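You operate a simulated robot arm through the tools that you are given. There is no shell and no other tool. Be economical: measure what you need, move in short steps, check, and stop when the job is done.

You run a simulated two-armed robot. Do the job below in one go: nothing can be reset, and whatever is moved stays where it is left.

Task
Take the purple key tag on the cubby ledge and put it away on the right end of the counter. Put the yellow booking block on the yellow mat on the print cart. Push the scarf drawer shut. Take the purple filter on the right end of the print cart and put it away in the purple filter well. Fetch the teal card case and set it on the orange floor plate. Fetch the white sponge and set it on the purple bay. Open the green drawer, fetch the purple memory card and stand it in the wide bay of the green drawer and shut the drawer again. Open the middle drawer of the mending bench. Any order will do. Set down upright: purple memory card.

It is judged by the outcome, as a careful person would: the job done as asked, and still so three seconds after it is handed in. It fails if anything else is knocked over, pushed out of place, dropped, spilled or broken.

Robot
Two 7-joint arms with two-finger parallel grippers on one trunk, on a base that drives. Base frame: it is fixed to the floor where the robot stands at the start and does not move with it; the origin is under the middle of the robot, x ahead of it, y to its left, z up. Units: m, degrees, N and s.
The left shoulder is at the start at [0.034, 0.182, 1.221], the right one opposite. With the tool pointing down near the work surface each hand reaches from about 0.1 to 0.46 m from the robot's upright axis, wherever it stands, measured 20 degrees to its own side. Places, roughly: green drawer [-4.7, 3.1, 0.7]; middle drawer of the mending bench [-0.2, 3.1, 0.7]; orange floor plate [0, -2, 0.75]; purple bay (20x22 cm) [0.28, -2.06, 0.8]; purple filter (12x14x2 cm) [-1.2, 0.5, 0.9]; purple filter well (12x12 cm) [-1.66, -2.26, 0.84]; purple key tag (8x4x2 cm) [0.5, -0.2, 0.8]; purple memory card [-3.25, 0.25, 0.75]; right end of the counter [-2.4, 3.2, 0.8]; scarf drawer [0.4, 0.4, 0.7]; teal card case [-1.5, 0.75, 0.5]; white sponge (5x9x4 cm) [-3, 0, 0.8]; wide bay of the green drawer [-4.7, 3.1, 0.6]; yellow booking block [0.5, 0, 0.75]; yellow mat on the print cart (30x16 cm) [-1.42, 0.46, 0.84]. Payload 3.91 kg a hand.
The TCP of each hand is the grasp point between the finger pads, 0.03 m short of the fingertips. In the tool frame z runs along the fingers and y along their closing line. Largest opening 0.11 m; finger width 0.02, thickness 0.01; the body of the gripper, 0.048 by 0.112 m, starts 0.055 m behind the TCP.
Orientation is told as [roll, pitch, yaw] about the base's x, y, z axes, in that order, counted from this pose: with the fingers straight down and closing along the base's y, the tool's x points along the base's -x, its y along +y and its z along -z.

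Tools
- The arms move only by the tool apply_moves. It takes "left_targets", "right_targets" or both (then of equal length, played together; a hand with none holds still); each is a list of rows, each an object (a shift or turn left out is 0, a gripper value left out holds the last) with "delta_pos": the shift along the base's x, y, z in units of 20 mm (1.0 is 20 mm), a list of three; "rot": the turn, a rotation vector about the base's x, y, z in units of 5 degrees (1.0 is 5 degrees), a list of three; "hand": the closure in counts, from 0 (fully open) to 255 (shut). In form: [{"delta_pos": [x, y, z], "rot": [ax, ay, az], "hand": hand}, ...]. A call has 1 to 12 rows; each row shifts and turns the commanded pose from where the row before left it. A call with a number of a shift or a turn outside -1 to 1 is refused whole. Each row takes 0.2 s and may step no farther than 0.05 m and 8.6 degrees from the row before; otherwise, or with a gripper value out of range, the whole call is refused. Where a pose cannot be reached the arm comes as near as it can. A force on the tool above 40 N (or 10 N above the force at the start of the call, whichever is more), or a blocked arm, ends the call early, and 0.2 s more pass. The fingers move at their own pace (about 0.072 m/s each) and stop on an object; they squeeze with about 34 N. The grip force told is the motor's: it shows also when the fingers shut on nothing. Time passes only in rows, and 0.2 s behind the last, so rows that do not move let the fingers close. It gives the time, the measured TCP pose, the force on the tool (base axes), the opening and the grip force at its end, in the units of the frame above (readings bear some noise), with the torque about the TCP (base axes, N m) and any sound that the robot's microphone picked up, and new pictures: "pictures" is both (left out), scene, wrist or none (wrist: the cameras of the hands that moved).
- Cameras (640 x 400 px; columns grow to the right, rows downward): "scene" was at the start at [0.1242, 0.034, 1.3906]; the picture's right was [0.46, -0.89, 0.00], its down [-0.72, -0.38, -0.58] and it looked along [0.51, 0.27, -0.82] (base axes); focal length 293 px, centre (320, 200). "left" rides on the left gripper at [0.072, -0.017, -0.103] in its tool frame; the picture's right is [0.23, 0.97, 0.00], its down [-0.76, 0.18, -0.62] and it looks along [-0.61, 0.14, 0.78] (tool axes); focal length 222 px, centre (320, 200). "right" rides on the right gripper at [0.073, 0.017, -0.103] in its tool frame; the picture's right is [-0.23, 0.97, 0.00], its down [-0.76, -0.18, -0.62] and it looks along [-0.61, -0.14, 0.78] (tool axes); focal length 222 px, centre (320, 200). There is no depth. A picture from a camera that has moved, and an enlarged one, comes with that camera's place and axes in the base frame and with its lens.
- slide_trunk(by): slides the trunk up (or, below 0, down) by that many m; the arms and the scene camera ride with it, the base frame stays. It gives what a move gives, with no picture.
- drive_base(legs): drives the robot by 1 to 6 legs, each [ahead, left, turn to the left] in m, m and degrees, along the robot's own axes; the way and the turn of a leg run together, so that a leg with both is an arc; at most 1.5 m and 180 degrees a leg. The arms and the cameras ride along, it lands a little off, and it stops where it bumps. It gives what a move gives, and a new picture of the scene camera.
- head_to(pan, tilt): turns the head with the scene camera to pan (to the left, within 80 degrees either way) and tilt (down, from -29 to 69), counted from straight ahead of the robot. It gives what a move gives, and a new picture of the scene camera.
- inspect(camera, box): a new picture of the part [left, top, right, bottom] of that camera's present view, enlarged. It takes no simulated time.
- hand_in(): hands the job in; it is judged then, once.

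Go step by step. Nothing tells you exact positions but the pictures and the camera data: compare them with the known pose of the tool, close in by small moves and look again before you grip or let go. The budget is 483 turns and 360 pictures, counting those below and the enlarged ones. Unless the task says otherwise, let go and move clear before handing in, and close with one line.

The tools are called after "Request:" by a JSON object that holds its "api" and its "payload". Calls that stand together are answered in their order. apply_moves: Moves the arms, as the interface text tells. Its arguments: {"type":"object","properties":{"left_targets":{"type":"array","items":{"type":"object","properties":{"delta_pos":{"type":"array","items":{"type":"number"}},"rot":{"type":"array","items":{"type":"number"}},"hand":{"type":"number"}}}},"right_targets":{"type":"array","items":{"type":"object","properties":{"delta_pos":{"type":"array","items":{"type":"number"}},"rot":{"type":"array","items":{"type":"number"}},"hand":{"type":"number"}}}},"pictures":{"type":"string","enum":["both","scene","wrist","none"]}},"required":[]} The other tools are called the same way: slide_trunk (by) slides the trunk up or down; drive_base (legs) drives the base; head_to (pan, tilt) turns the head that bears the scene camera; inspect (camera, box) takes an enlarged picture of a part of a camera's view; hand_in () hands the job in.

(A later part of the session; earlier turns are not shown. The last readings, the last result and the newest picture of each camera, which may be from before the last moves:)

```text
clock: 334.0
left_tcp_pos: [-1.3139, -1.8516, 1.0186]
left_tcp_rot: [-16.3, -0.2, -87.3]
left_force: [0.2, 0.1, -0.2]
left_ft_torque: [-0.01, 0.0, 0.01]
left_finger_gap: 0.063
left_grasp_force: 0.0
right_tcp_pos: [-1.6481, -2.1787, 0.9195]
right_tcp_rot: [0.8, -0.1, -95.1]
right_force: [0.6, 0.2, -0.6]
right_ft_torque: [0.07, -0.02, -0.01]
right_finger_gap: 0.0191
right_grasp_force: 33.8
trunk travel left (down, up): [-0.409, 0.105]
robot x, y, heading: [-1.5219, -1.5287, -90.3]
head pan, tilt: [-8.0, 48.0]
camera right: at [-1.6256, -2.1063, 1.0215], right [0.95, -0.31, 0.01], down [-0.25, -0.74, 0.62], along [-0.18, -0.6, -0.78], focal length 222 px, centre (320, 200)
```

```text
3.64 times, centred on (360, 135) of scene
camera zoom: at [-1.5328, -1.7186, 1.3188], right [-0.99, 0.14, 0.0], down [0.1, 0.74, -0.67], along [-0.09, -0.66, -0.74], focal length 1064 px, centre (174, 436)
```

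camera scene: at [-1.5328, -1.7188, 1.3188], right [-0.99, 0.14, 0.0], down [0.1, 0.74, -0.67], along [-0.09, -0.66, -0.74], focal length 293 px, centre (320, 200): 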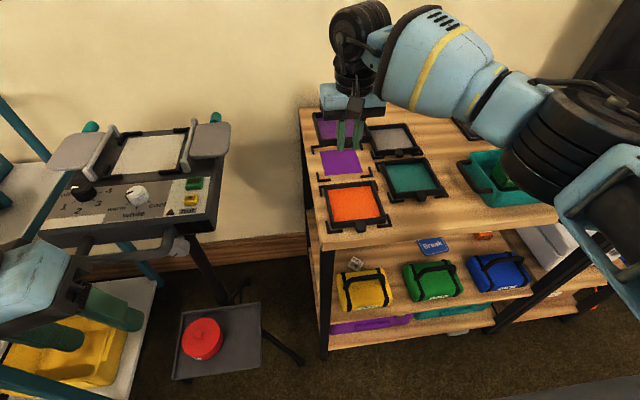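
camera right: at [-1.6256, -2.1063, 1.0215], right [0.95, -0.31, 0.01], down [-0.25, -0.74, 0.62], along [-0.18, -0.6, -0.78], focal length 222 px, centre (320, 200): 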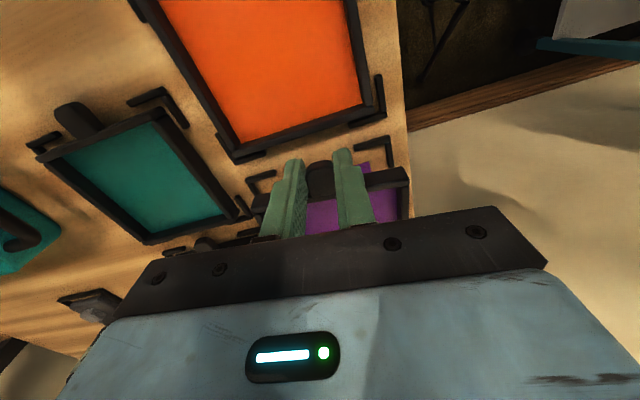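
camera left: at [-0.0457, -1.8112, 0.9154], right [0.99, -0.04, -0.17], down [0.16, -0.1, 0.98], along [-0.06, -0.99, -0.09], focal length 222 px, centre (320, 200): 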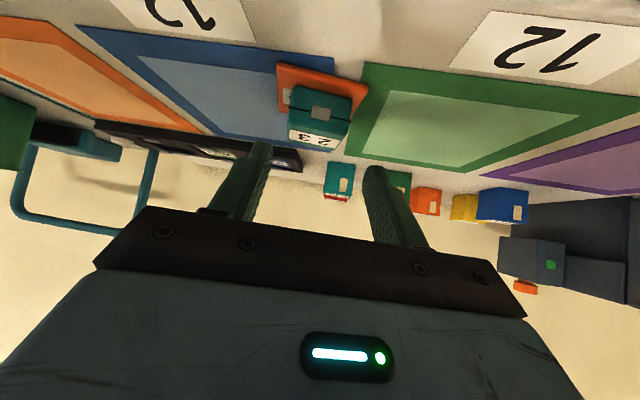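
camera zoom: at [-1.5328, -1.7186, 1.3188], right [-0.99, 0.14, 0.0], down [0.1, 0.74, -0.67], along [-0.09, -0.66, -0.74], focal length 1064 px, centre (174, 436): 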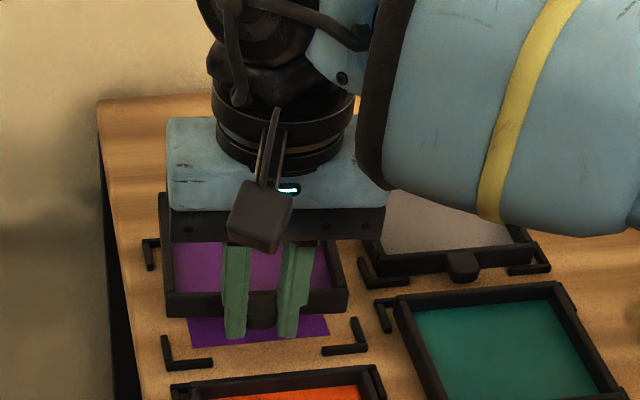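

Yaw now matches. Adjust x by -7 mm, y by -3 mm and lower a bit more to compare directly.

Request:
{"api": "apply_moves", "payload": {"right_targets": [{"delta_pos": [-0.35, -0.15, -0.35]}, {"delta_pos": [0, 0, -0.3]}], "pictures": "none"}}

Request:
{"api": "inspect", "payload": {"camera": "right", "box": [220, 90, 440, 250]}}

Request:
{"api": "inspect", "payload": {"camera": "scene", "box": [300, 110, 420, 190]}}

```text
clock: 334.6
left_tcp_pos: [-1.3144, -1.8529, 1.0182]
left_tcp_rot: [-16.3, -0.2, -87.2]
left_force: [0.6, 0.3, -0.4]
left_ft_torque: [-0.03, 0.01, -0.02]
left_finger_gap: 0.0627
left_grasp_force: 0.0
right_tcp_pos: [-1.6547, -2.1814, 0.9064]
right_tcp_rot: [0.8, -0.3, -95.0]
right_force: [-0.6, 0.0, 0.1]
right_ft_torque: [0.06, 0.03, 0.04]
right_finger_gap: 0.0188
right_grasp_force: 33.8
trunk travel left (down, up): [-0.409, 0.105]
robot x, y, heading: [-1.5226, -1.5282, -90.1]
head pan, tilt: [-8.0, 48.0]
```

```text
2.50 times, centred on (330, 170) of right
camera zoom: at [-1.6326, -2.1096, 1.0087], right [0.95, -0.31, 0.01], down [-0.25, -0.74, 0.62], along [-0.18, -0.6, -0.78], focal length 555 px, centre (295, 275)
```

zoom: 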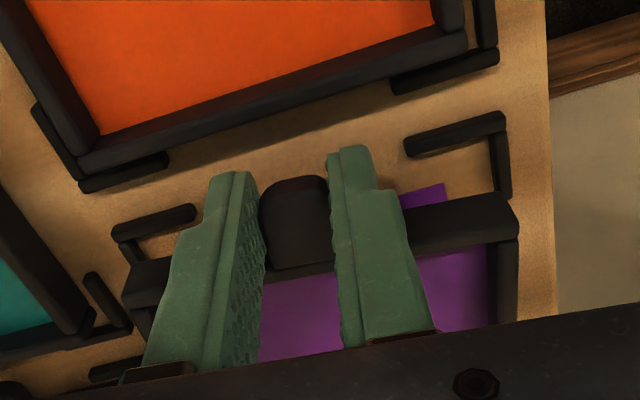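

```text
5.00 times, centred on (360, 150) of scene
camera zoom: at [-1.5327, -1.7184, 1.3189], right [-0.99, 0.14, 0.0], down [0.1, 0.74, -0.67], along [-0.09, -0.66, -0.74], focal length 1463 px, centre (120, 450)
```

zoom: 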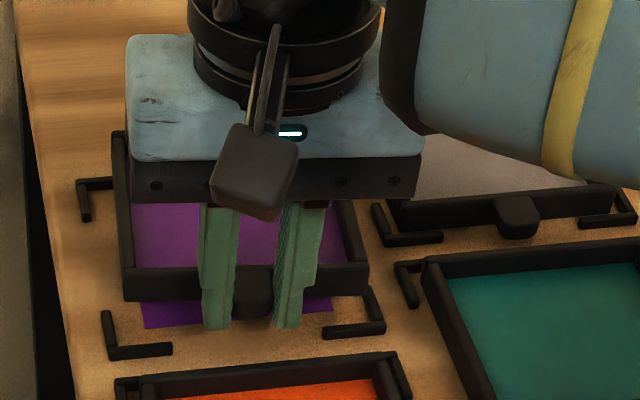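

Request:
{"api": "apply_moves", "payload": {"right_targets": [{"delta_pos": [0.1, 0.33, 0]}, {"delta_pos": [0, 0, -0.5]}], "pictures": "none"}}

Request:
{"api": "inspect", "payload": {"camera": "right", "box": [220, 90, 440, 250]}}

Request:
{"api": "inspect", "payload": {"camera": "scene", "box": [300, 110, 420, 190]}}

```text
clock: 335.2
left_tcp_pos: [-1.3144, -1.8524, 1.0194]
left_tcp_rot: [-16.3, -0.3, -87.2]
left_force: [0.3, -0.4, -0.9]
left_ft_torque: [-0.04, 0.0, -0.03]
left_finger_gap: 0.0625
left_grasp_force: 0.0
right_tcp_pos: [-1.6536, -2.1751, 0.897]
right_tcp_rot: [0.9, -0.3, -95.1]
right_force: [-0.6, 0.5, 3.5]
right_ft_torque: [0.09, 0.09, -0.02]
right_finger_gap: 0.0193
right_grasp_force: 34.1
trunk travel left (down, up): [-0.409, 0.105]
robot x, y, heading: [-1.5228, -1.5302, -90.0]
head pan, tilt: [-8.0, 48.0]
```

```text
2.50 times, centred on (330, 170) of right
camera zoom: at [-1.6309, -2.1026, 0.9997], right [0.95, -0.31, 0.01], down [-0.25, -0.74, 0.63], along [-0.18, -0.6, -0.78], focal length 555 px, centre (295, 275)
```

zoom: 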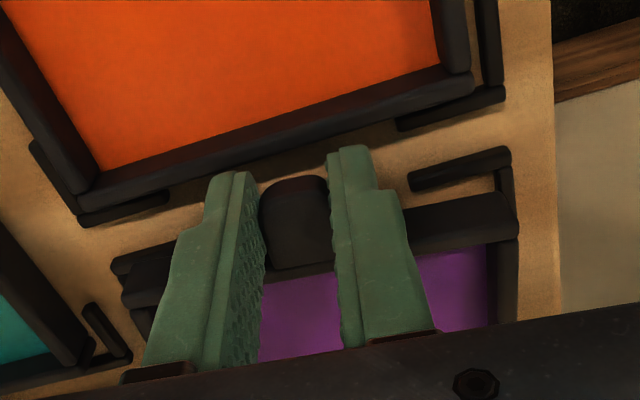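

```text
5.00 times, centred on (360, 150) of scene
camera zoom: at [-1.5327, -1.7179, 1.3191], right [-0.99, 0.14, 0.0], down [0.1, 0.74, -0.67], along [-0.09, -0.66, -0.74], focal length 1463 px, centre (120, 450)
```

zoom: 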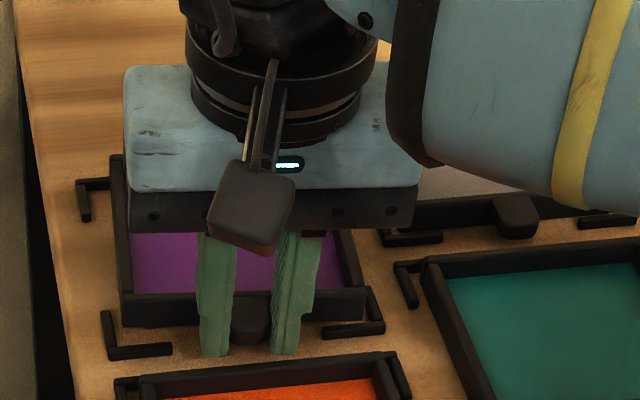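

Scene view shows the filter ~3° over-rotated versus the brackets. Raise a touch, rotate +3°, compensate x, and look again.

Request:
{"api": "apply_moves", "payload": {"right_targets": [{"delta_pos": [0, 0, 0.3]}, {"delta_pos": [-0.2, 0, 0], "rot": [0, 0, 0.65]}], "pictures": "none"}}

Request:
{"api": "inspect", "payload": {"camera": "right", "box": [240, 120, 430, 240]}}

Request:
{"api": "inspect", "payload": {"camera": "scene", "box": [310, 130, 400, 190]}}

```text
clock: 335.8
left_tcp_pos: [-1.316, -1.8522, 1.0187]
left_tcp_rot: [-16.3, -0.3, -87.2]
left_force: [0.4, 0.4, 0.5]
left_ft_torque: [0.01, 0.02, 0.0]
left_finger_gap: 0.0628
left_grasp_force: 0.0
right_tcp_pos: [-1.6572, -2.1762, 0.9012]
right_tcp_rot: [0.9, -0.3, -91.8]
right_force: [-0.2, 0.4, -1.2]
right_ft_torque: [0.04, 0.0, 0.05]
right_finger_gap: 0.0188
right_grasp_force: 34.0
trunk travel left (down, up): [-0.409, 0.105]
robot x, y, heading: [-1.5238, -1.5344, -90.1]
head pan, tilt: [-8.0, 48.0]
```

```text
3.33 times, centred on (335, 180) of right
camera zoom: at [-1.639, -2.1018, 1.0046], right [0.97, -0.26, 0.01], down [-0.21, -0.75, 0.62], along [-0.15, -0.61, -0.78], focal length 740 px, centre (270, 267)
```

zoom: 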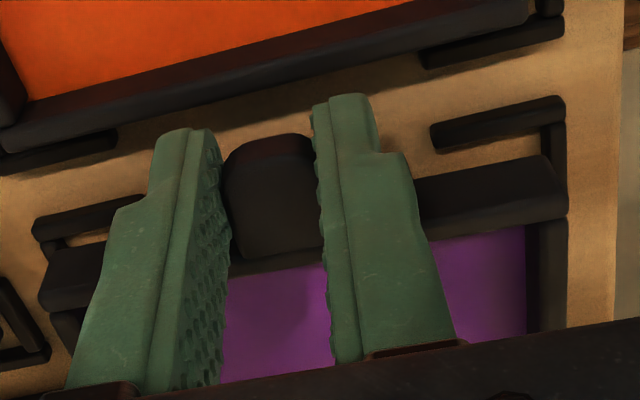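

```text
6.67 times, centred on (355, 160) of scene
camera zoom: at [-1.533, -1.7184, 1.3189], right [-0.99, 0.14, 0.0], down [0.1, 0.74, -0.67], along [-0.09, -0.66, -0.74], focal length 1951 px, centre (87, 467)
```

zoom: 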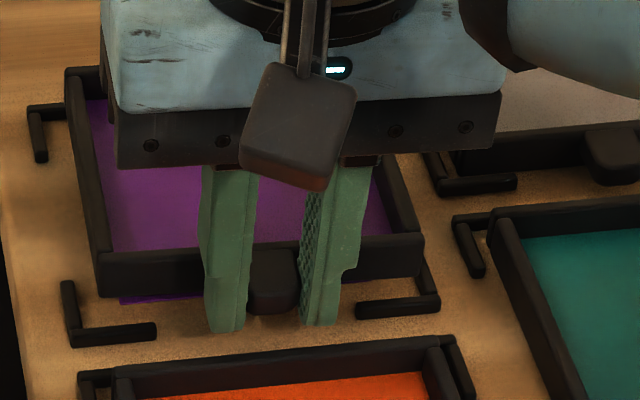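

Request:
{"api": "apply_moves", "payload": {"right_targets": [{"delta_pos": [-0.08, -0.2, 0], "rot": [0, 0, 0.45]}, {"delta_pos": [0, 0, -0.25]}], "pictures": "none"}}

Request:
{"api": "inspect", "payload": {"camera": "right", "box": [240, 120, 430, 240]}}

Request:
{"api": "inspect", "payload": {"camera": "scene", "box": [310, 130, 400, 190]}}

```text
clock: 336.4
left_tcp_pos: [-1.3146, -1.8541, 1.0186]
left_tcp_rot: [-16.3, -0.2, -87.2]
left_force: [-0.3, 0.1, -0.3]
left_ft_torque: [0.0, -0.01, 0.06]
left_finger_gap: 0.0625
left_grasp_force: 0.0
right_tcp_pos: [-1.6585, -2.1799, 0.8982]
right_tcp_rot: [0.8, -0.3, -89.5]
right_force: [-1.0, 0.3, 0.0]
right_ft_torque: [0.0, 0.0, -0.01]
right_finger_gap: 0.019
right_grasp_force: 34.1
trunk travel left (down, up): [-0.409, 0.105]
robot x, y, heading: [-1.5212, -1.5338, -90.0]
head pan, tilt: [-8.0, 48.0]
```

```text
3.33 times, centred on (335, 180) of right
camera zoom: at [-1.6435, -2.1054, 0.9998], right [0.98, -0.22, 0.01], down [-0.18, -0.76, 0.62], along [-0.13, -0.61, -0.78], focal length 740 px, centre (270, 267)
```

zoom: 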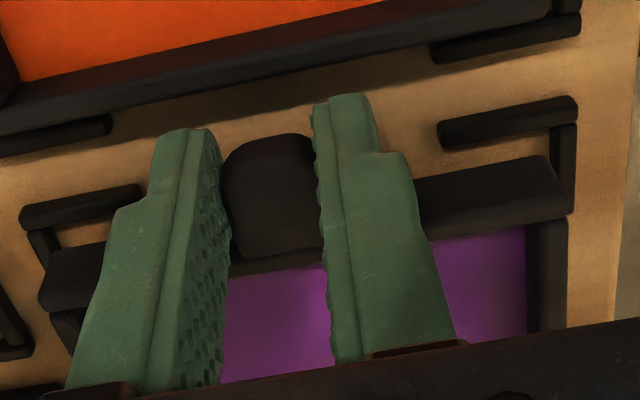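

```text
6.67 times, centred on (355, 160) of scene
camera zoom: at [-1.5329, -1.7185, 1.3189], right [-0.99, 0.14, 0.0], down [0.1, 0.74, -0.67], along [-0.09, -0.66, -0.74], focal length 1951 px, centre (87, 467)
```

zoom: 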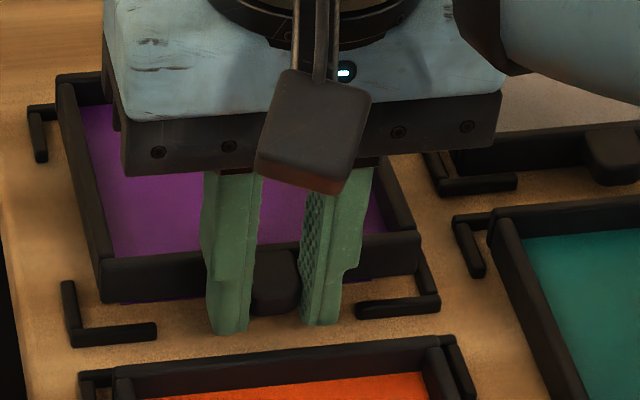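

Alignment is within ~2 mm. Nudge x +2 mm, y -1.5 mm and lower gently.

Request:
{"api": "apply_moves", "payload": {"right_targets": [{"delta_pos": [0.1, -0.07, 0]}, {"delta_pos": [0, 0, -0.25]}, {"delta_pos": [0, 0, -0.15]}], "pictures": "none"}}

Request:
{"api": "inspect", "payload": {"camera": "scene", "box": [310, 130, 400, 190]}}

```text
clock: 337.2
left_tcp_pos: [-1.3145, -1.8528, 1.0189]
left_tcp_rot: [-16.3, -0.1, -87.2]
left_force: [-0.3, 0.2, 0.1]
left_ft_torque: [0.0, 0.0, 0.06]
left_finger_gap: 0.0628
left_grasp_force: 0.0
right_tcp_pos: [-1.6552, -2.18, 0.8888]
right_tcp_rot: [0.6, -0.2, -89.5]
right_force: [1.4, 0.3, -1.8]
right_ft_torque: [0.06, 0.02, 0.03]
right_finger_gap: 0.019
right_grasp_force: 33.6
trunk travel left (down, up): [-0.409, 0.105]
robot x, y, heading: [-1.5223, -1.5332, -89.9]
head pan, tilt: [-8.0, 48.0]
```

```text
6.67 times, centred on (355, 160) of scene
camera zoom: at [-1.5328, -1.7185, 1.3189], right [-0.99, 0.14, 0.0], down [0.1, 0.74, -0.67], along [-0.09, -0.66, -0.74], focal length 1951 px, centre (87, 467)
```

zoom: 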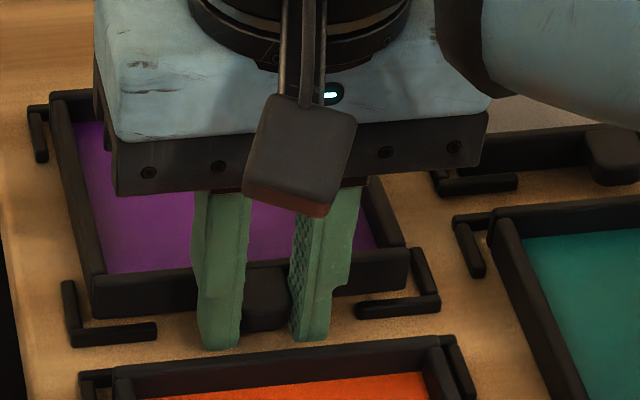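

Centred between the brackets. Nudge 1.5 mm rearward and lower further.

Request:
{"api": "apply_moves", "payload": {"right_targets": [{"delta_pos": [0, -0.08, 0]}, {"delta_pos": [0, 0, -0.15]}, {"delta_pos": [0, 0, -0.15]}, {"delta_pos": [0, 0, -0.1]}], "pictures": "none"}}

Request:
{"api": "inspect", "payload": {"camera": "scene", "box": [310, 130, 400, 190]}}

Request:
{"api": "inspect", "payload": {"camera": "right", "box": [240, 120, 430, 240]}}

```text
clock: 338.2
left_tcp_pos: [-1.3138, -1.8522, 1.0199]
left_tcp_rot: [-16.4, -0.2, -87.1]
left_force: [0.4, -1.0, 0.0]
left_ft_torque: [-0.02, -0.03, 0.0]
left_finger_gap: 0.0626
left_grasp_force: 0.1
right_tcp_pos: [-1.6577, -2.1824, 0.8819]
right_tcp_rot: [0.8, -0.5, -89.7]
right_force: [0.4, -0.1, 4.3]
right_ft_torque: [-0.63, 0.29, -0.03]
right_finger_gap: 0.019
right_grasp_force: 34.1
trunk travel left (down, up): [-0.409, 0.105]
robot x, y, heading: [-1.5253, -1.5297, -89.9]
head pan, tilt: [-8.0, 48.0]
```

```text
6.67 times, centred on (355, 160) of scene
camera zoom: at [-1.5327, -1.7177, 1.3191], right [-0.99, 0.14, 0.0], down [0.1, 0.74, -0.67], along [-0.09, -0.66, -0.74], focal length 1951 px, centre (87, 467)
```

zoom: 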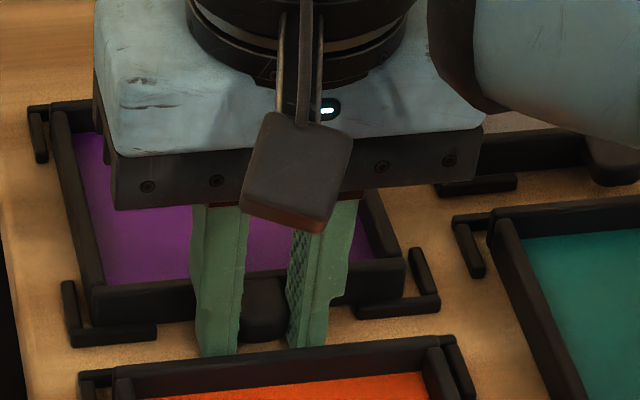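

```text
3.33 times, centred on (335, 180) of right
camera zoom: at [-1.6411, -2.1081, 0.9849], right [0.98, -0.22, 0.01], down [-0.18, -0.76, 0.63], along [-0.13, -0.61, -0.78], focal length 740 px, centre (270, 267)
```

zoom: 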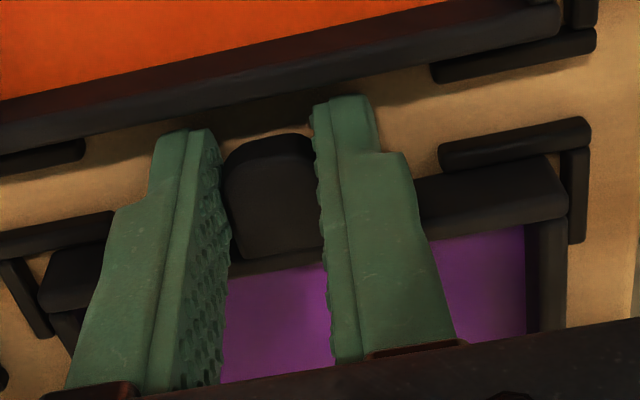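

Light contact at the rear −x corner—possibly on a rear bracket. Lift 4 mm, shift 4 mm toward me, and try again.

Request:
{"api": "apply_moves", "payload": {"right_targets": [{"delta_pos": [0, 0, 0.2]}, {"delta_pos": [0.05, 0.2, 0]}, {"delta_pos": [0, 0, -0.15]}, {"delta_pos": [0, 0, -0.1]}, {"delta_pos": [0, 0, -0.1]}], "pictures": "none"}}

Request:
{"api": "inspect", "payload": {"camera": "scene", "box": [310, 130, 400, 190]}}

```text
clock: 339.4
left_tcp_pos: [-1.3138, -1.8532, 1.0188]
left_tcp_rot: [-16.4, -0.2, -87.1]
left_force: [-0.2, 0.5, 0.5]
left_ft_torque: [-0.01, -0.04, 0.04]
left_finger_gap: 0.0626
left_grasp_force: 0.0
right_tcp_pos: [-1.6563, -2.1803, 0.8805]
right_tcp_rot: [0.8, -0.6, -89.6]
right_force: [-2.4, -21.6, 15.2]
right_ft_torque: [-1.06, 0.12, -0.06]
right_finger_gap: 0.0189
right_grasp_force: 33.8
trunk travel left (down, up): [-0.409, 0.105]
robot x, y, heading: [-1.523, -1.5291, -89.9]
head pan, tilt: [-8.0, 48.0]
```

```text
6.67 times, centred on (355, 160) of scene
camera zoom: at [-1.5327, -1.7193, 1.319], right [-0.99, 0.14, 0.0], down [0.1, 0.74, -0.67], along [-0.09, -0.66, -0.74], focal length 1951 px, centre (87, 467)
```

zoom: 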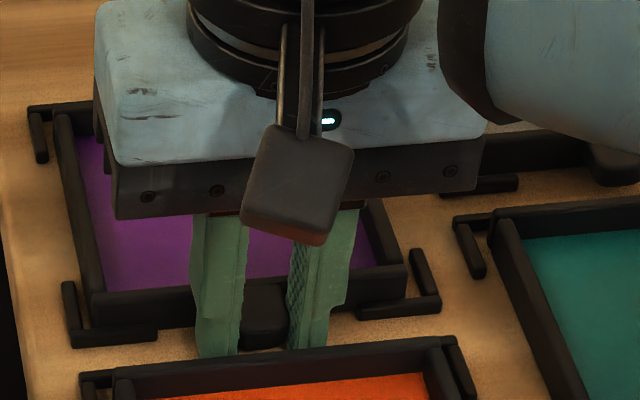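

It's now down inside the brackets (pressing lightly on the front ones). Relieve, open slightly, and lift the hand.

Request:
{"api": "apply_moves", "payload": {"right_targets": [{"delta_pos": [0, -0.1, 0.05]}, {"hand": 150}, {}, {"delta_pos": [0, 0, 0.3]}, {"delta_pos": [0, 0, 0.7]}, {"delta_pos": [0, 0, 1]}, {"delta_pos": [0, 0, 1]}, {"delta_pos": [0, 0, 1]}], "pictures": "both"}}

Request:
{"api": "inspect", "payload": {"camera": "scene", "box": [300, 110, 420, 190]}}

```text
clock: 341.2
left_tcp_pos: [-1.3144, -1.8521, 1.0183]
left_tcp_rot: [-16.3, -0.2, -87.2]
left_force: [0.2, -0.5, -0.5]
left_ft_torque: [-0.02, 0.03, -0.01]
left_finger_gap: 0.0624
left_grasp_force: 0.2
right_tcp_pos: [-1.6533, -2.1798, 0.9599]
right_tcp_rot: [0.6, -0.2, -89.5]
right_force: [0.7, -0.3, -1.0]
right_ft_torque: [0.02, 0.0, 0.01]
right_finger_gap: 0.0452
right_grasp_force: 0.1
trunk travel left (down, up): [-0.409, 0.105]
robot x, y, heading: [-1.5212, -1.5323, -89.7]
head pan, tilt: [-8.0, 48.0]
camera scene: at [-1.5326, -1.7182, 1.3189], right [-0.99, 0.14, 0.0], down [0.1, 0.74, -0.67], along [-0.09, -0.66, -0.74], focal length 293 px, centre (320, 200)
camera right: at [-1.6396, -2.1063, 1.0627], right [0.98, -0.22, 0.01], down [-0.18, -0.76, 0.62], along [-0.13, -0.61, -0.78], focal length 222 px, centre (320, 200)
```

scene: 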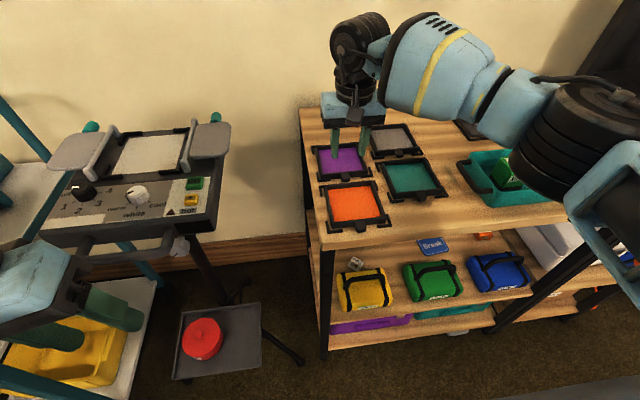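
right: 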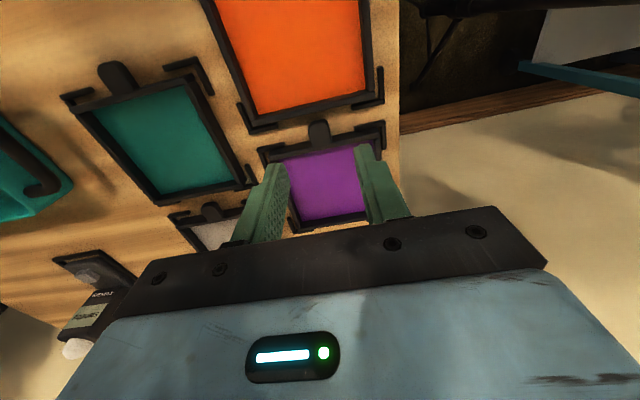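

```text
5.00 times, centred on (360, 150) of scene
camera zoom: at [-1.5326, -1.7182, 1.3189], right [-0.99, 0.14, 0.0], down [0.1, 0.74, -0.67], along [-0.09, -0.66, -0.74], focal length 1463 px, centre (120, 450)
```

zoom: 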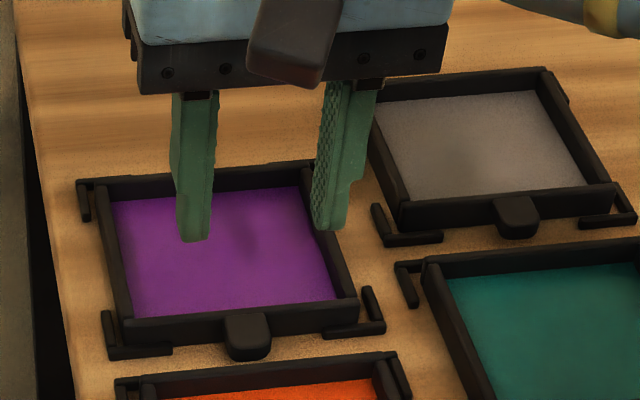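

The filter sits in its well like the others. Retract, straighten the left hand, back off, and turn to look toward the sponge and memory card.

Request:
{"api": "apply_moves", "payload": {"right_targets": [{"delta_pos": [0, 0, 1]}, {"delta_pos": [0, 0.5, 1]}, {"delta_pos": [0, 1, 1]}, {"delta_pos": [0, 1, 0]}, {"delta_pos": [0, 1, 0]}, {"delta_pos": [0, 1, 0]}, {"delta_pos": [0, 1, 0]}, {"delta_pos": [0, 1, 0]}, {"delta_pos": [0, 1, 0]}, {"delta_pos": [-0.5, 1, 0]}, {"delta_pos": [-1, 0.5, 0]}], "left_targets": [{"rot": [0, -0.82, 0]}, {"rot": [0, -0.82, 0]}, {"rot": [0, -0.82, 0]}, {"rot": [0, -0.8, 0]}, {}, {}, {}, {}, {}, {}, {}], "pictures": "none"}}

Request:
{"api": "drive_base", "payload": {"legs": [[-0.5, 0, 0], [0, 0, -115]]}}

Request:
{"api": "head_to", "payload": {"pan": 0, "tilt": 25}}

```text
clock: 343.6
left_tcp_pos: [-1.3152, -1.8526, 1.0191]
left_tcp_rot: [0.0, -1.0, -87.4]
left_force: [0.6, -0.2, 0.5]
left_ft_torque: [0.02, -0.02, -0.04]
left_finger_gap: 0.0627
left_grasp_force: 0.1
right_tcp_pos: [-1.6851, -1.9992, 1.0195]
right_tcp_rot: [0.7, -0.3, -89.6]
right_force: [0.2, 0.0, 0.3]
right_ft_torque: [0.01, -0.03, -0.01]
right_finger_gap: 0.0453
right_grasp_force: 0.0
trunk travel left (down, up): [-0.409, 0.105]
robot x, y, heading: [-1.5233, -1.5289, -90.1]
head pan, tilt: [-8.0, 48.0]
```

```text
clock: 351.3
left_tcp_pos: [-1.8992, -1.0919, 1.0203]
left_tcp_rot: [0.0, -1.0, 158.9]
left_force: [0.2, 0.3, 0.1]
left_ft_torque: [0.02, -0.02, 0.01]
left_finger_gap: 0.0626
left_grasp_force: 0.0
right_tcp_pos: [-1.885, -0.6929, 1.0194]
right_tcp_rot: [0.7, -0.4, 156.7]
right_force: [0.2, -0.1, 0.6]
right_ft_torque: [-0.02, 0.02, 0.0]
right_finger_gap: 0.0452
right_grasp_force: 0.2
trunk travel left (down, up): [-0.409, 0.105]
robot x, y, heading: [-1.5226, -1.0305, 156.3]
head pan, tilt: [-8.0, 48.0]
camera scene: at [-1.6897, -0.9455, 1.3189], right [0.53, 0.85, 0.0], down [0.63, -0.39, -0.67], along [-0.57, 0.35, -0.74], focal length 293 px, centre (320, 200)
```

scene: 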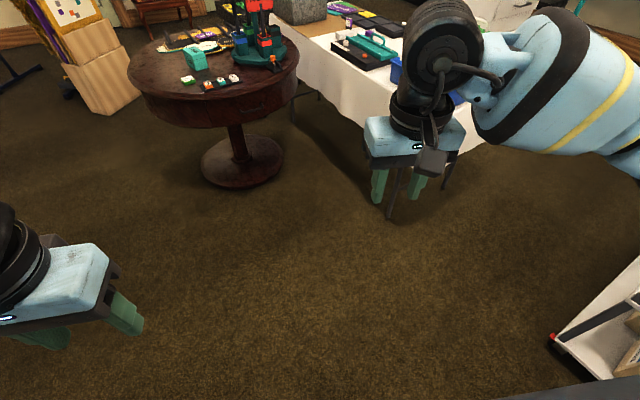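

```text
clock: 352.1
left_tcp_pos: [-1.8998, -1.0915, 1.0186]
left_tcp_rot: [0.1, -1.1, 158.9]
left_force: [-0.1, -0.5, 0.0]
left_ft_torque: [0.01, 0.02, 0.01]
left_finger_gap: 0.0624
left_grasp_force: 0.1
right_tcp_pos: [-1.8846, -0.6932, 1.0188]
right_tcp_rot: [0.7, -0.4, 156.7]
right_force: [-0.4, 0.4, -0.2]
right_ft_torque: [0.02, 0.01, -0.03]
right_finger_gap: 0.0453
right_grasp_force: 0.1
trunk travel left (down, up): [-0.409, 0.105]
robot x, y, heading: [-1.5206, -1.0299, 156.3]
head pan, tilt: [0.0, 25.0]
camera scene: at [-1.707, -0.9499, 1.3536], right [0.4, 0.92, 0.0], down [0.39, -0.17, -0.91], along [-0.83, 0.36, -0.42], focal length 293 px, centre (320, 200)
```

scene: 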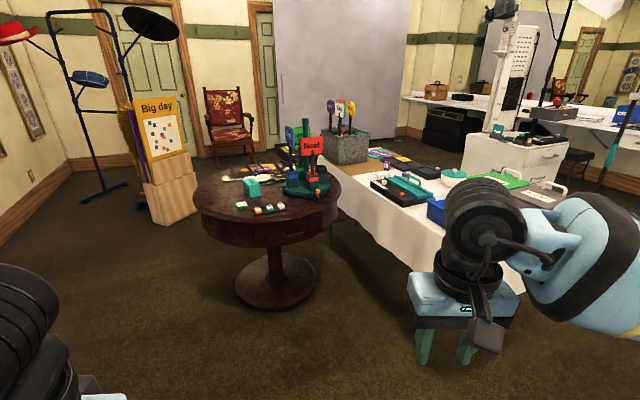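

Request:
{"api": "inspect", "payload": {"camera": "scene", "box": [330, 120, 510, 235]}}

Request:
{"api": "inspect", "payload": {"camera": "scene", "box": [340, 135, 440, 200]}}

```text
3.48 times, centred on (420, 178) of scene
camera zoom: at [-1.707, -0.9499, 1.3536], right [0.4, 0.92, 0.0], down [0.39, -0.17, -0.91], along [-0.83, 0.36, -0.42], focal length 1018 px, centre (-28, 278)
```

zoom: 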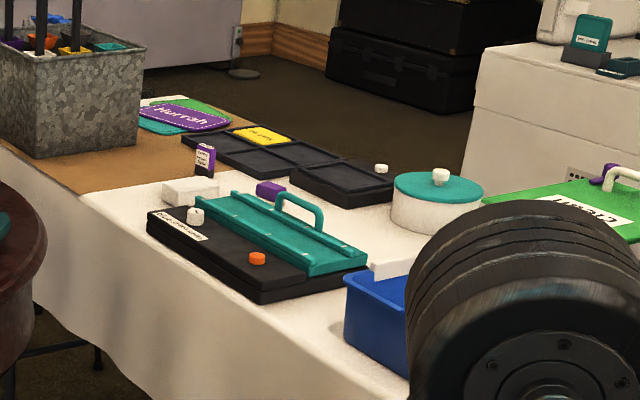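

```text
6.15 times, centred on (390, 168) of scene
camera zoom: at [-1.707, -0.9499, 1.3536], right [0.4, 0.92, 0.0], down [0.39, -0.17, -0.91], along [-0.83, 0.36, -0.42], focal length 1801 px, centre (-111, 400)
```

zoom: 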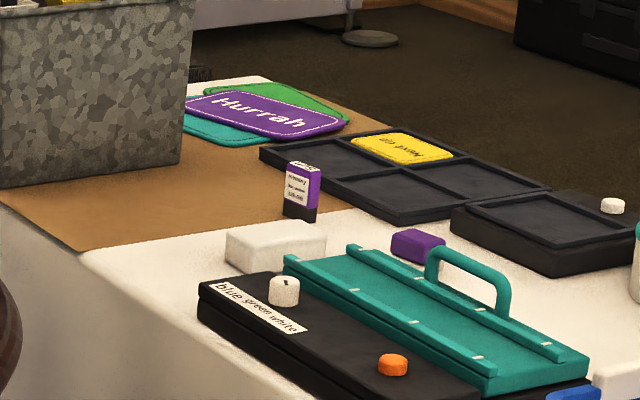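

The sponge (white block ≈(-2.97,-0.02)) and the standing purple card (≈(-3.1,0.1)) are on the cloth table; a round table blocks the south, so I'll approach from the north through the cart corridor.

Request:
{"api": "slide_trunk", "payload": {"by": 0.1}}

Request:
{"api": "drive_base", "payload": {"legs": [[0, 0, -156.3], [-0.36, 0, 0], [0, 1.0, 0], [0, 0.9, 0]]}}

Request:
{"api": "drive_base", "payload": {"legs": [[-0.55, 0, 0], [-0.5, 0, 0]]}}

```text
clock: 353.5
left_tcp_pos: [-1.8996, -1.0906, 1.1181]
left_tcp_rot: [-0.1, -0.8, 158.9]
left_force: [-0.2, -0.1, 0.3]
left_ft_torque: [0.01, -0.01, 0.05]
left_finger_gap: 0.0625
left_grasp_force: 0.1
right_tcp_pos: [-1.8861, -0.6928, 1.117]
right_tcp_rot: [0.7, -0.1, 156.9]
right_force: [0.0, -0.6, -0.5]
right_ft_torque: [0.02, -0.03, 0.01]
right_finger_gap: 0.0453
right_grasp_force: 0.0
trunk travel left (down, up): [-0.509, 0.005]
robot x, y, heading: [-1.5205, -1.0307, 156.1]
head pan, tilt: [0.0, 25.0]
```

```text
clock: 378.8
left_tcp_pos: [-1.6052, 1.0842, 1.1185]
left_tcp_rot: [0.1, -1.0, 4.1]
left_force: [-0.1, 0.8, -0.6]
left_ft_torque: [-0.01, 0.0, 0.03]
left_finger_gap: 0.0625
left_grasp_force: 0.1
right_tcp_pos: [-1.4464, 0.7191, 1.1185]
right_tcp_rot: [0.8, -0.4, 2.0]
right_force: [-0.5, -0.6, -0.3]
right_ft_torque: [0.0, 0.02, -0.01]
right_finger_gap: 0.0451
right_grasp_force: 0.1
trunk travel left (down, up): [-0.509, 0.005]
robot x, y, heading: [-1.923, 0.8688, 1.5]
head pan, tilt: [0.0, 25.0]
camera scene: at [-1.8139, 0.8732, 1.472], right [0.03, -1.0, 0.0], down [-0.42, -0.01, -0.91], along [0.91, 0.02, -0.42], focal length 293 px, centre (320, 200)
```

scene: 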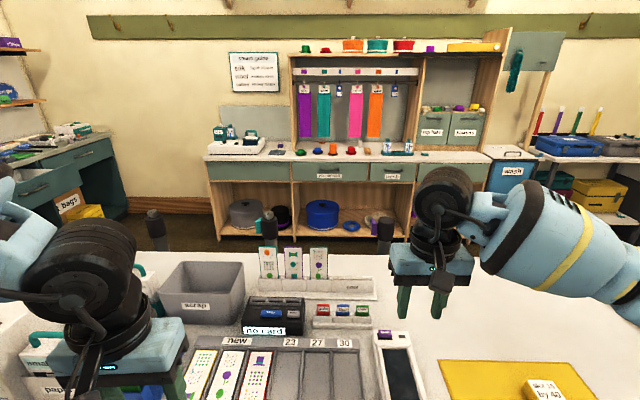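

```text
clock: 384.5
left_tcp_pos: [-2.6491, 1.0547, 1.1181]
left_tcp_rot: [0.0, -1.0, 4.5]
left_force: [-0.5, -0.1, -0.2]
left_ft_torque: [-0.02, 0.04, 0.02]
left_finger_gap: 0.063
left_grasp_force: 0.0
right_tcp_pos: [-2.4881, 0.6899, 1.1186]
right_tcp_rot: [0.8, -0.2, 2.3]
right_force: [-0.3, 0.6, 0.4]
right_ft_torque: [0.0, 0.03, -0.01]
right_finger_gap: 0.0452
right_grasp_force: 0.0
trunk travel left (down, up): [-0.509, 0.005]
robot x, y, heading: [-2.9624, 0.8396, 2.1]
head pan, tilt: [0.0, 25.0]
camera scene: at [-2.8559, 0.8422, 1.4719], right [0.03, -1.0, 0.0], down [-0.42, -0.01, -0.91], along [0.91, 0.03, -0.42], focal length 293 px, centre (320, 200)
```

scene: 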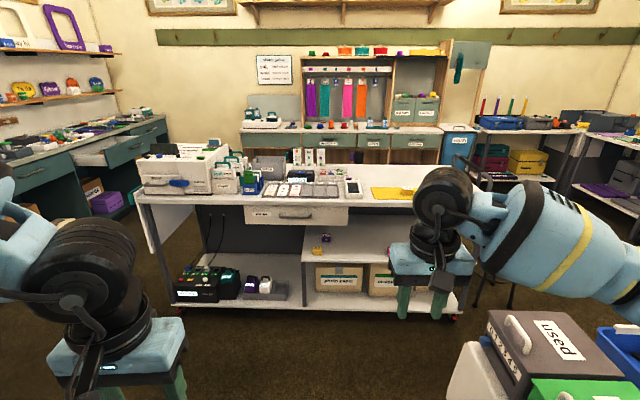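

Request:
{"api": "drive_base", "payload": {"legs": [[0, 0.05, -92]]}}

Request:
{"api": "head_to", "payload": {"pan": 0, "tilt": 45}}

```text
clock: 388.7
left_tcp_pos: [-2.7205, 0.5526, 1.1188]
left_tcp_rot: [-0.1, -0.9, -86.3]
left_force: [-1.4, 0.1, 0.1]
left_ft_torque: [-0.01, 0.0, 0.02]
left_finger_gap: 0.0625
left_grasp_force: 0.1
right_tcp_pos: [-3.0882, 0.3997, 1.1191]
right_tcp_rot: [0.8, -0.3, -88.6]
right_force: [-0.4, -0.6, 0.0]
right_ft_torque: [-0.01, -0.01, 0.03]
right_finger_gap: 0.0452
right_grasp_force: 0.0
trunk travel left (down, up): [-0.509, 0.005]
robot x, y, heading: [-2.9309, 0.8702, -89.3]
head pan, tilt: [0.0, 25.0]
camera scene: at [-2.9315, 0.763, 1.472], right [-1.0, -0.02, 0.0], down [-0.01, 0.42, -0.91], along [0.02, -0.91, -0.42], focal length 293 px, centre (320, 200)
```

scene: 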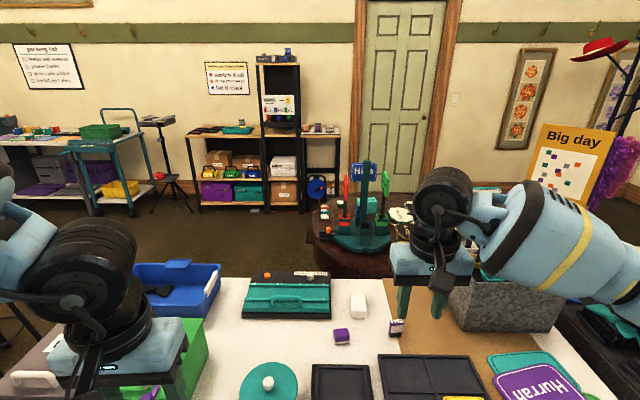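

```text
clock: 389.6
left_tcp_pos: [-2.72, 0.552, 1.1189]
left_tcp_rot: [0.0, -0.9, -86.4]
left_force: [-0.3, 0.4, -0.1]
left_ft_torque: [0.0, -0.02, -0.03]
left_finger_gap: 0.0627
left_grasp_force: 0.1
right_tcp_pos: [-3.0883, 0.3992, 1.1187]
right_tcp_rot: [0.8, -0.3, -88.7]
right_force: [0.2, -0.3, 0.2]
right_ft_torque: [-0.03, 0.01, -0.06]
right_finger_gap: 0.0452
right_grasp_force: 0.1
trunk travel left (down, up): [-0.509, 0.005]
robot x, y, heading: [-2.9326, 0.8736, -88.9]
head pan, tilt: [0.0, 45.0]
camera scene: at [-2.9317, 0.7738, 1.4414], right [-1.0, -0.02, 0.0], down [-0.01, 0.71, -0.71], along [0.01, -0.71, -0.71], focal length 293 px, centre (320, 200)
```

scene: 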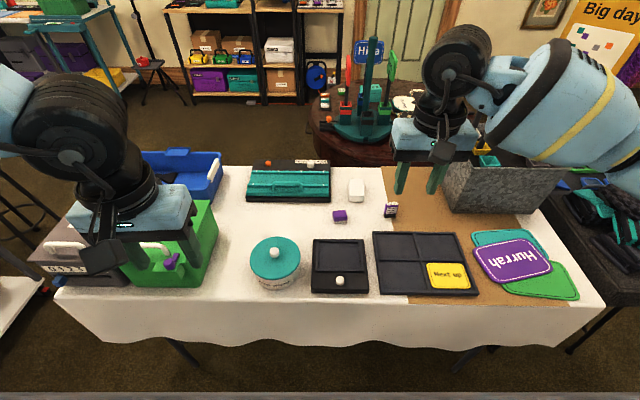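

Request:
{"api": "inspect", "payload": {"camera": "scene", "box": [320, 165, 420, 235]}}

Request:
{"api": "inspect", "payload": {"camera": "right", "box": [160, 0, 480, 200]}}

```text
5.71 times, centred on (370, 200) of scene
camera zoom: at [-2.9317, 0.7738, 1.4414], right [-1.0, -0.02, 0.0], down [-0.01, 0.71, -0.71], along [0.01, -0.71, -0.71], focal length 1672 px, centre (34, 200)
```

zoom: 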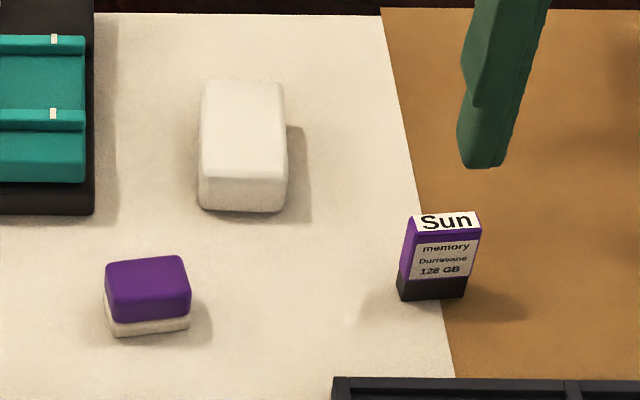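

```text
2.00 times, centred on (320, 100) of right
camera zoom: at [-3.0743, 0.4725, 1.2214], right [0.98, -0.2, 0.01], down [-0.17, -0.76, 0.62], along [-0.12, -0.61, -0.78], focal length 444 px, centre (320, 400)
```

zoom: 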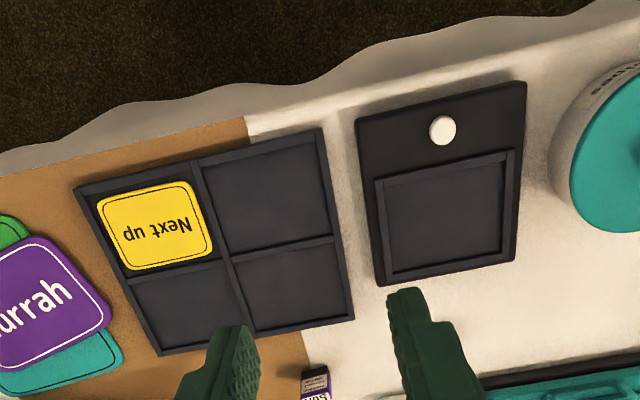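

Sponge at ≈(-3.04,0.04), card standing at ≈(-3.15,0.135), graspable along x (~4.3 cm wide). Bring the right hand inward and drive into reach.

Request:
{"api": "apply_moves", "payload": {"right_targets": [{"delta_pos": [1, 0, 0], "hand": 0}, {"delta_pos": [1, 0, 0]}, {"delta_pos": [1, 0, 0]}, {"delta_pos": [1, 0, 0]}, {"delta_pos": [1, 0, 0]}], "pictures": "none"}}

Request:
{"api": "drive_base", "payload": {"legs": [[0.13, -0.17, -1]]}}

```text
clock: 390.8
left_tcp_pos: [-2.719, 0.5519, 1.1182]
left_tcp_rot: [-0.1, -1.1, -86.4]
left_force: [1.0, 0.2, 0.6]
left_ft_torque: [-0.02, 0.02, 0.03]
left_finger_gap: 0.0624
left_grasp_force: 0.0
right_tcp_pos: [-2.9872, 0.399, 1.1183]
right_tcp_rot: [0.7, -0.3, -88.6]
right_force: [-0.3, -0.8, -0.4]
right_ft_torque: [-0.02, 0.01, 0.02]
right_finger_gap: 0.1099
right_grasp_force: 0.1
trunk travel left (down, up): [-0.509, 0.005]
robot x, y, heading: [-2.9354, 0.8748, -89.1]
head pan, tilt: [0.0, 45.0]
```

```text
clock: 392.9
left_tcp_pos: [-2.8935, 0.4164, 1.1181]
left_tcp_rot: [0.0, -1.0, -87.3]
left_force: [0.1, -0.3, -0.1]
left_ft_torque: [0.02, 0.0, -0.02]
left_finger_gap: 0.0627
left_grasp_force: 0.1
right_tcp_pos: [-3.1649, 0.2677, 1.1186]
right_tcp_rot: [0.9, -0.4, -89.7]
right_force: [0.4, -0.4, 0.0]
right_ft_torque: [-0.01, 0.02, -0.02]
right_finger_gap: 0.1099
right_grasp_force: 0.0
trunk travel left (down, up): [-0.509, 0.005]
robot x, y, heading: [-3.1009, 0.7361, -90.0]
head pan, tilt: [0.0, 45.0]
camera scene: at [-3.102, 0.6414, 1.4414], right [-1.0, 0.0, 0.0], down [0.0, 0.71, -0.71], along [0.0, -0.71, -0.71], focal length 293 px, centre (320, 200)
```

scene: 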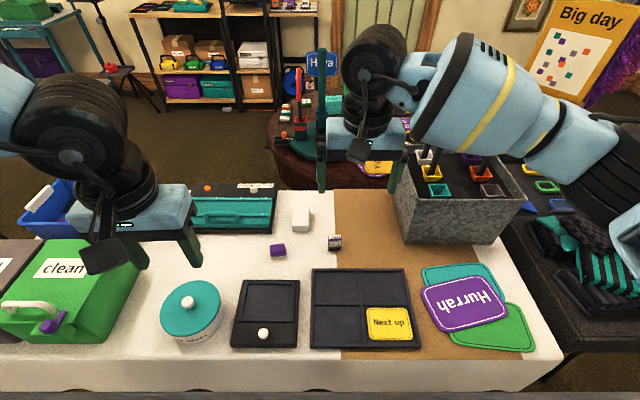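

Lower the trunk and bring the left hand over the sponge.

Request:
{"api": "slide_trunk", "payload": {"by": -0.12}}

Request:
{"api": "apply_moves", "payload": {"left_targets": [{"delta_pos": [-0.7, -1, 0], "hand": 0}, {"delta_pos": [-0.7, -1, 0]}, {"delta_pos": [-0.7, -1, 0]}, {"delta_pos": [-0.7, -1, 0]}, {"delta_pos": [-0.7, -1, 0]}, {"delta_pos": [-0.7, -1, 0]}, {"delta_pos": [-0.7, -1, 0]}, {"delta_pos": [-0.7, -1, 0]}, {"delta_pos": [-0.7, -1, 0]}, {"delta_pos": [-0.7, -1, 0]}, {"delta_pos": [-0.3, -1, 0]}, {"delta_pos": [0, -1, 0]}], "right_targets": [{"delta_pos": [-0.3, 1, 0]}, {"delta_pos": [-0.3, 1, 0]}, {"delta_pos": [-0.3, 1, 0]}, {"delta_pos": [-0.3, 1, 0]}, {}, {}, {}, {}, {}, {}, {}, {}], "pictures": "both"}}

```text
clock: 394.4
left_tcp_pos: [-2.8951, 0.417, 0.9996]
left_tcp_rot: [-0.1, -1.0, -87.2]
left_force: [-0.1, 0.0, 0.2]
left_ft_torque: [0.01, -0.02, -0.03]
left_finger_gap: 0.0628
left_grasp_force: 0.0
right_tcp_pos: [-3.1646, 0.2689, 0.9988]
right_tcp_rot: [0.8, -0.3, -89.5]
right_force: [-0.1, 0.2, 0.7]
right_ft_torque: [-0.03, 0.01, -0.02]
right_finger_gap: 0.1101
right_grasp_force: 0.1
trunk travel left (down, up): [-0.389, 0.125]
robot x, y, heading: [-3.0965, 0.743, -90.0]
head pan, tilt: [0.0, 45.0]
```

```text
clock: 397.0
left_tcp_pos: [-2.9762, 0.2621, 1.0004]
left_tcp_rot: [-0.2, -1.0, -87.4]
left_force: [0.5, -0.3, -0.4]
left_ft_torque: [0.02, 0.02, 0.01]
left_finger_gap: 0.11
left_grasp_force: 0.1
left hand out of reach, approached as far as the arm can: row 7, 8, 9, 10, 11, 12
right_tcp_pos: [-3.1881, 0.3476, 0.9991]
right_tcp_rot: [0.8, -0.4, -89.5]
right_force: [-0.2, 0.1, -0.3]
right_ft_torque: [-0.02, 0.04, -0.02]
right_finger_gap: 0.1098
right_grasp_force: 0.1
trunk travel left (down, up): [-0.389, 0.125]
robot x, y, heading: [-3.1, 0.7365, -89.8]
head pan, tilt: [0.0, 45.0]
camera scene: at [-3.102, 0.5388, 1.3001], right [-1.0, 0.0, 0.0], down [0.0, 0.71, -0.71], along [0.0, -0.71, -0.71], focal length 293 px, centre (320, 200)
camera right: at [-3.1735, 0.4214, 1.1012], right [0.98, -0.22, 0.01], down [-0.18, -0.76, 0.62], along [-0.13, -0.61, -0.78], focal length 222 px, centre (320, 200)
camera left: at [-2.9974, 0.3348, 1.1006], right [0.96, 0.27, 0.0], down [0.21, -0.74, 0.64], along [0.17, -0.61, -0.77], focal length 222 px, centre (320, 200)
```

scene: 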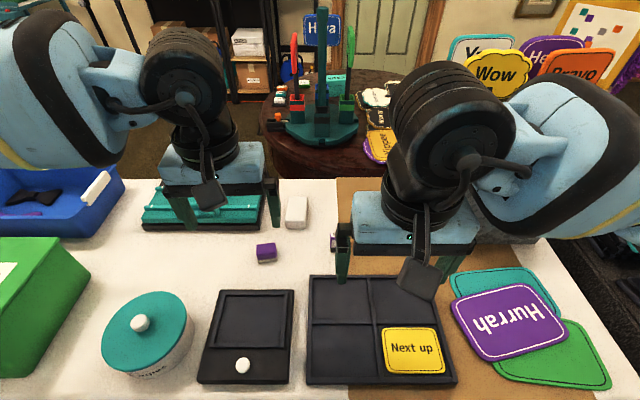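
right: 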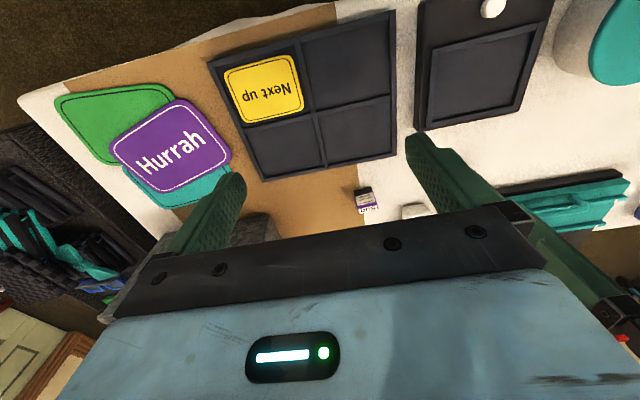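
left: 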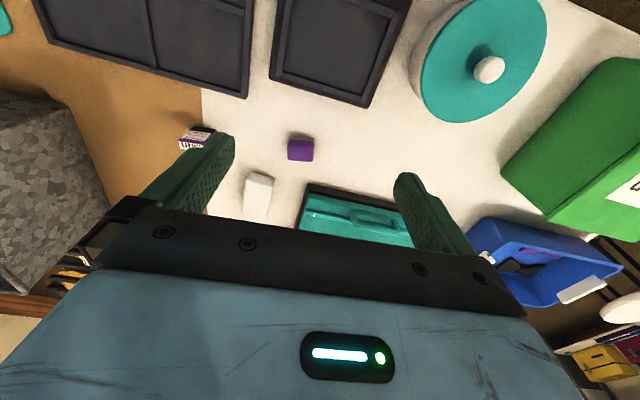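

The left arm hit a configuration limit; I'll try a different route: out to the left, forward, then lower.

Request:
{"api": "apply_moves", "payload": {"left_targets": [{"delta_pos": [1, 0, -0.5]}, {"delta_pos": [1, 0, -0.5]}, {"delta_pos": [1, -0.5, -0.5]}, {"delta_pos": [0.5, -1, -0.5]}, {"delta_pos": [0, -1, 0]}, {"delta_pos": [0, -1, 0]}, {"delta_pos": [0, -1, 0]}, {"delta_pos": [0, -1, 0]}, {"delta_pos": [0, -1, 0]}, {"delta_pos": [0, -1, 0]}, {"delta_pos": [0, -1, 0]}, {"delta_pos": [0, -1, 0]}], "pictures": "none"}}

```text
clock: 399.6
left_tcp_pos: [-2.9009, 0.1493, 0.957]
left_tcp_rot: [0.0, -1.1, -87.3]
left_force: [-0.1, -0.2, -0.6]
left_ft_torque: [-0.01, 0.01, 0.03]
left_finger_gap: 0.1103
left_grasp_force: 0.0
left hand out of reach, approached as far as the arm can: row 9, 10, 11, 12
right_tcp_pos: [-3.189, 0.348, 0.9992]
right_tcp_rot: [0.9, -0.3, -89.5]
right_force: [0.7, -0.7, -0.1]
right_ft_torque: [-0.02, -0.01, 0.02]
right_finger_gap: 0.11
right_grasp_force: 0.0
trunk travel left (down, up): [-0.389, 0.125]
robot x, y, heading: [-3.1028, 0.7357, -90.2]
head pan, tilt: [0.0, 45.0]
```

Request:
{"api": "apply_moves", "payload": {"left_targets": [{"delta_pos": [-0.8, -0.7, 0], "rot": [-1, 0, 0], "hand": 70}, {"delta_pos": [-0.8, -0.7, 0], "rot": [-1, 0, 0]}, {"delta_pos": [-1, -0.7, 0], "rot": [-1, 0, 0]}, {"delta_pos": [-1, -0.7, 0], "rot": [-1, 0, 0]}, {"delta_pos": [-1, -0.7, 0], "rot": [-1, 0, 0]}, {"delta_pos": [-1, -0.7, 0], "rot": [-1, 0, 0]}, {"delta_pos": [-1, -0.7, 0]}, {"delta_pos": [-0.6, 0, -1]}, {"delta_pos": [0, 0, -1]}], "pictures": "both"}}

```text
clock: 401.6
left_tcp_pos: [-2.9157, 0.0679, 0.9529]
left_tcp_rot: [-1.6, -30.9, -87.0]
left_force: [0.4, 0.1, -0.4]
left_ft_torque: [-0.01, -0.02, 0.0]
left_finger_gap: 0.0795
left_grasp_force: 0.0
left hand out of reach, approached as far as the arm can: row 1, 2, 3, 4, 5, 6, 7, 8
right_tcp_pos: [-3.1887, 0.3465, 0.9982]
right_tcp_rot: [0.9, -0.3, -89.6]
right_force: [-0.2, 0.3, -0.4]
right_ft_torque: [0.03, -0.02, 0.01]
right_finger_gap: 0.11
right_grasp_force: 0.0
trunk travel left (down, up): [-0.389, 0.125]
robot x, y, heading: [-3.0985, 0.7401, -89.5]
head pan, tilt: [0.0, 45.0]
camera scene: at [-3.1021, 0.5386, 1.3001], right [-1.0, 0.0, 0.0], down [0.0, 0.71, -0.71], along [0.0, -0.71, -0.71], focal length 293 px, centre (320, 200)
camera left: at [-2.9343, 0.182, 1.005], right [0.96, 0.23, -0.14], down [0.21, -0.32, 0.92], along [0.17, -0.92, -0.36], focal length 222 px, centre (320, 200)
```

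scene: 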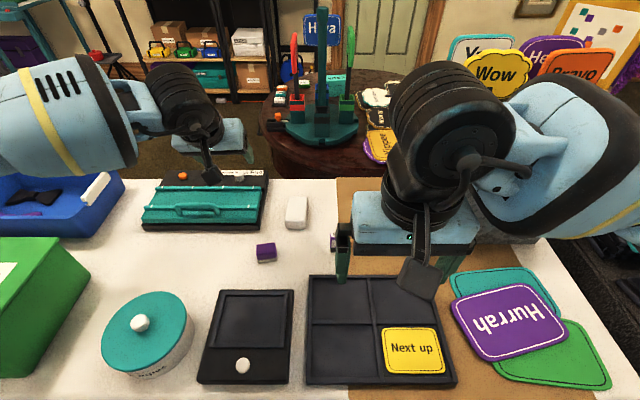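
left: 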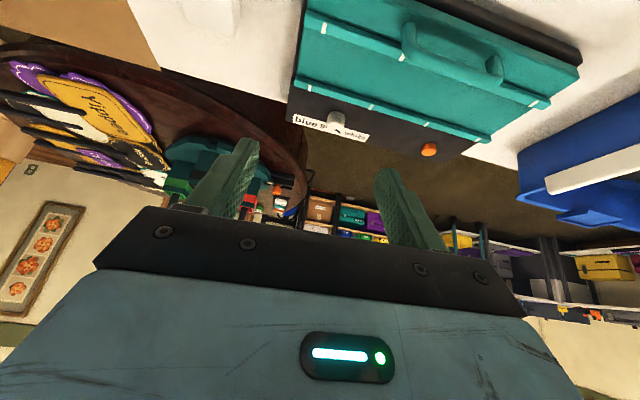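

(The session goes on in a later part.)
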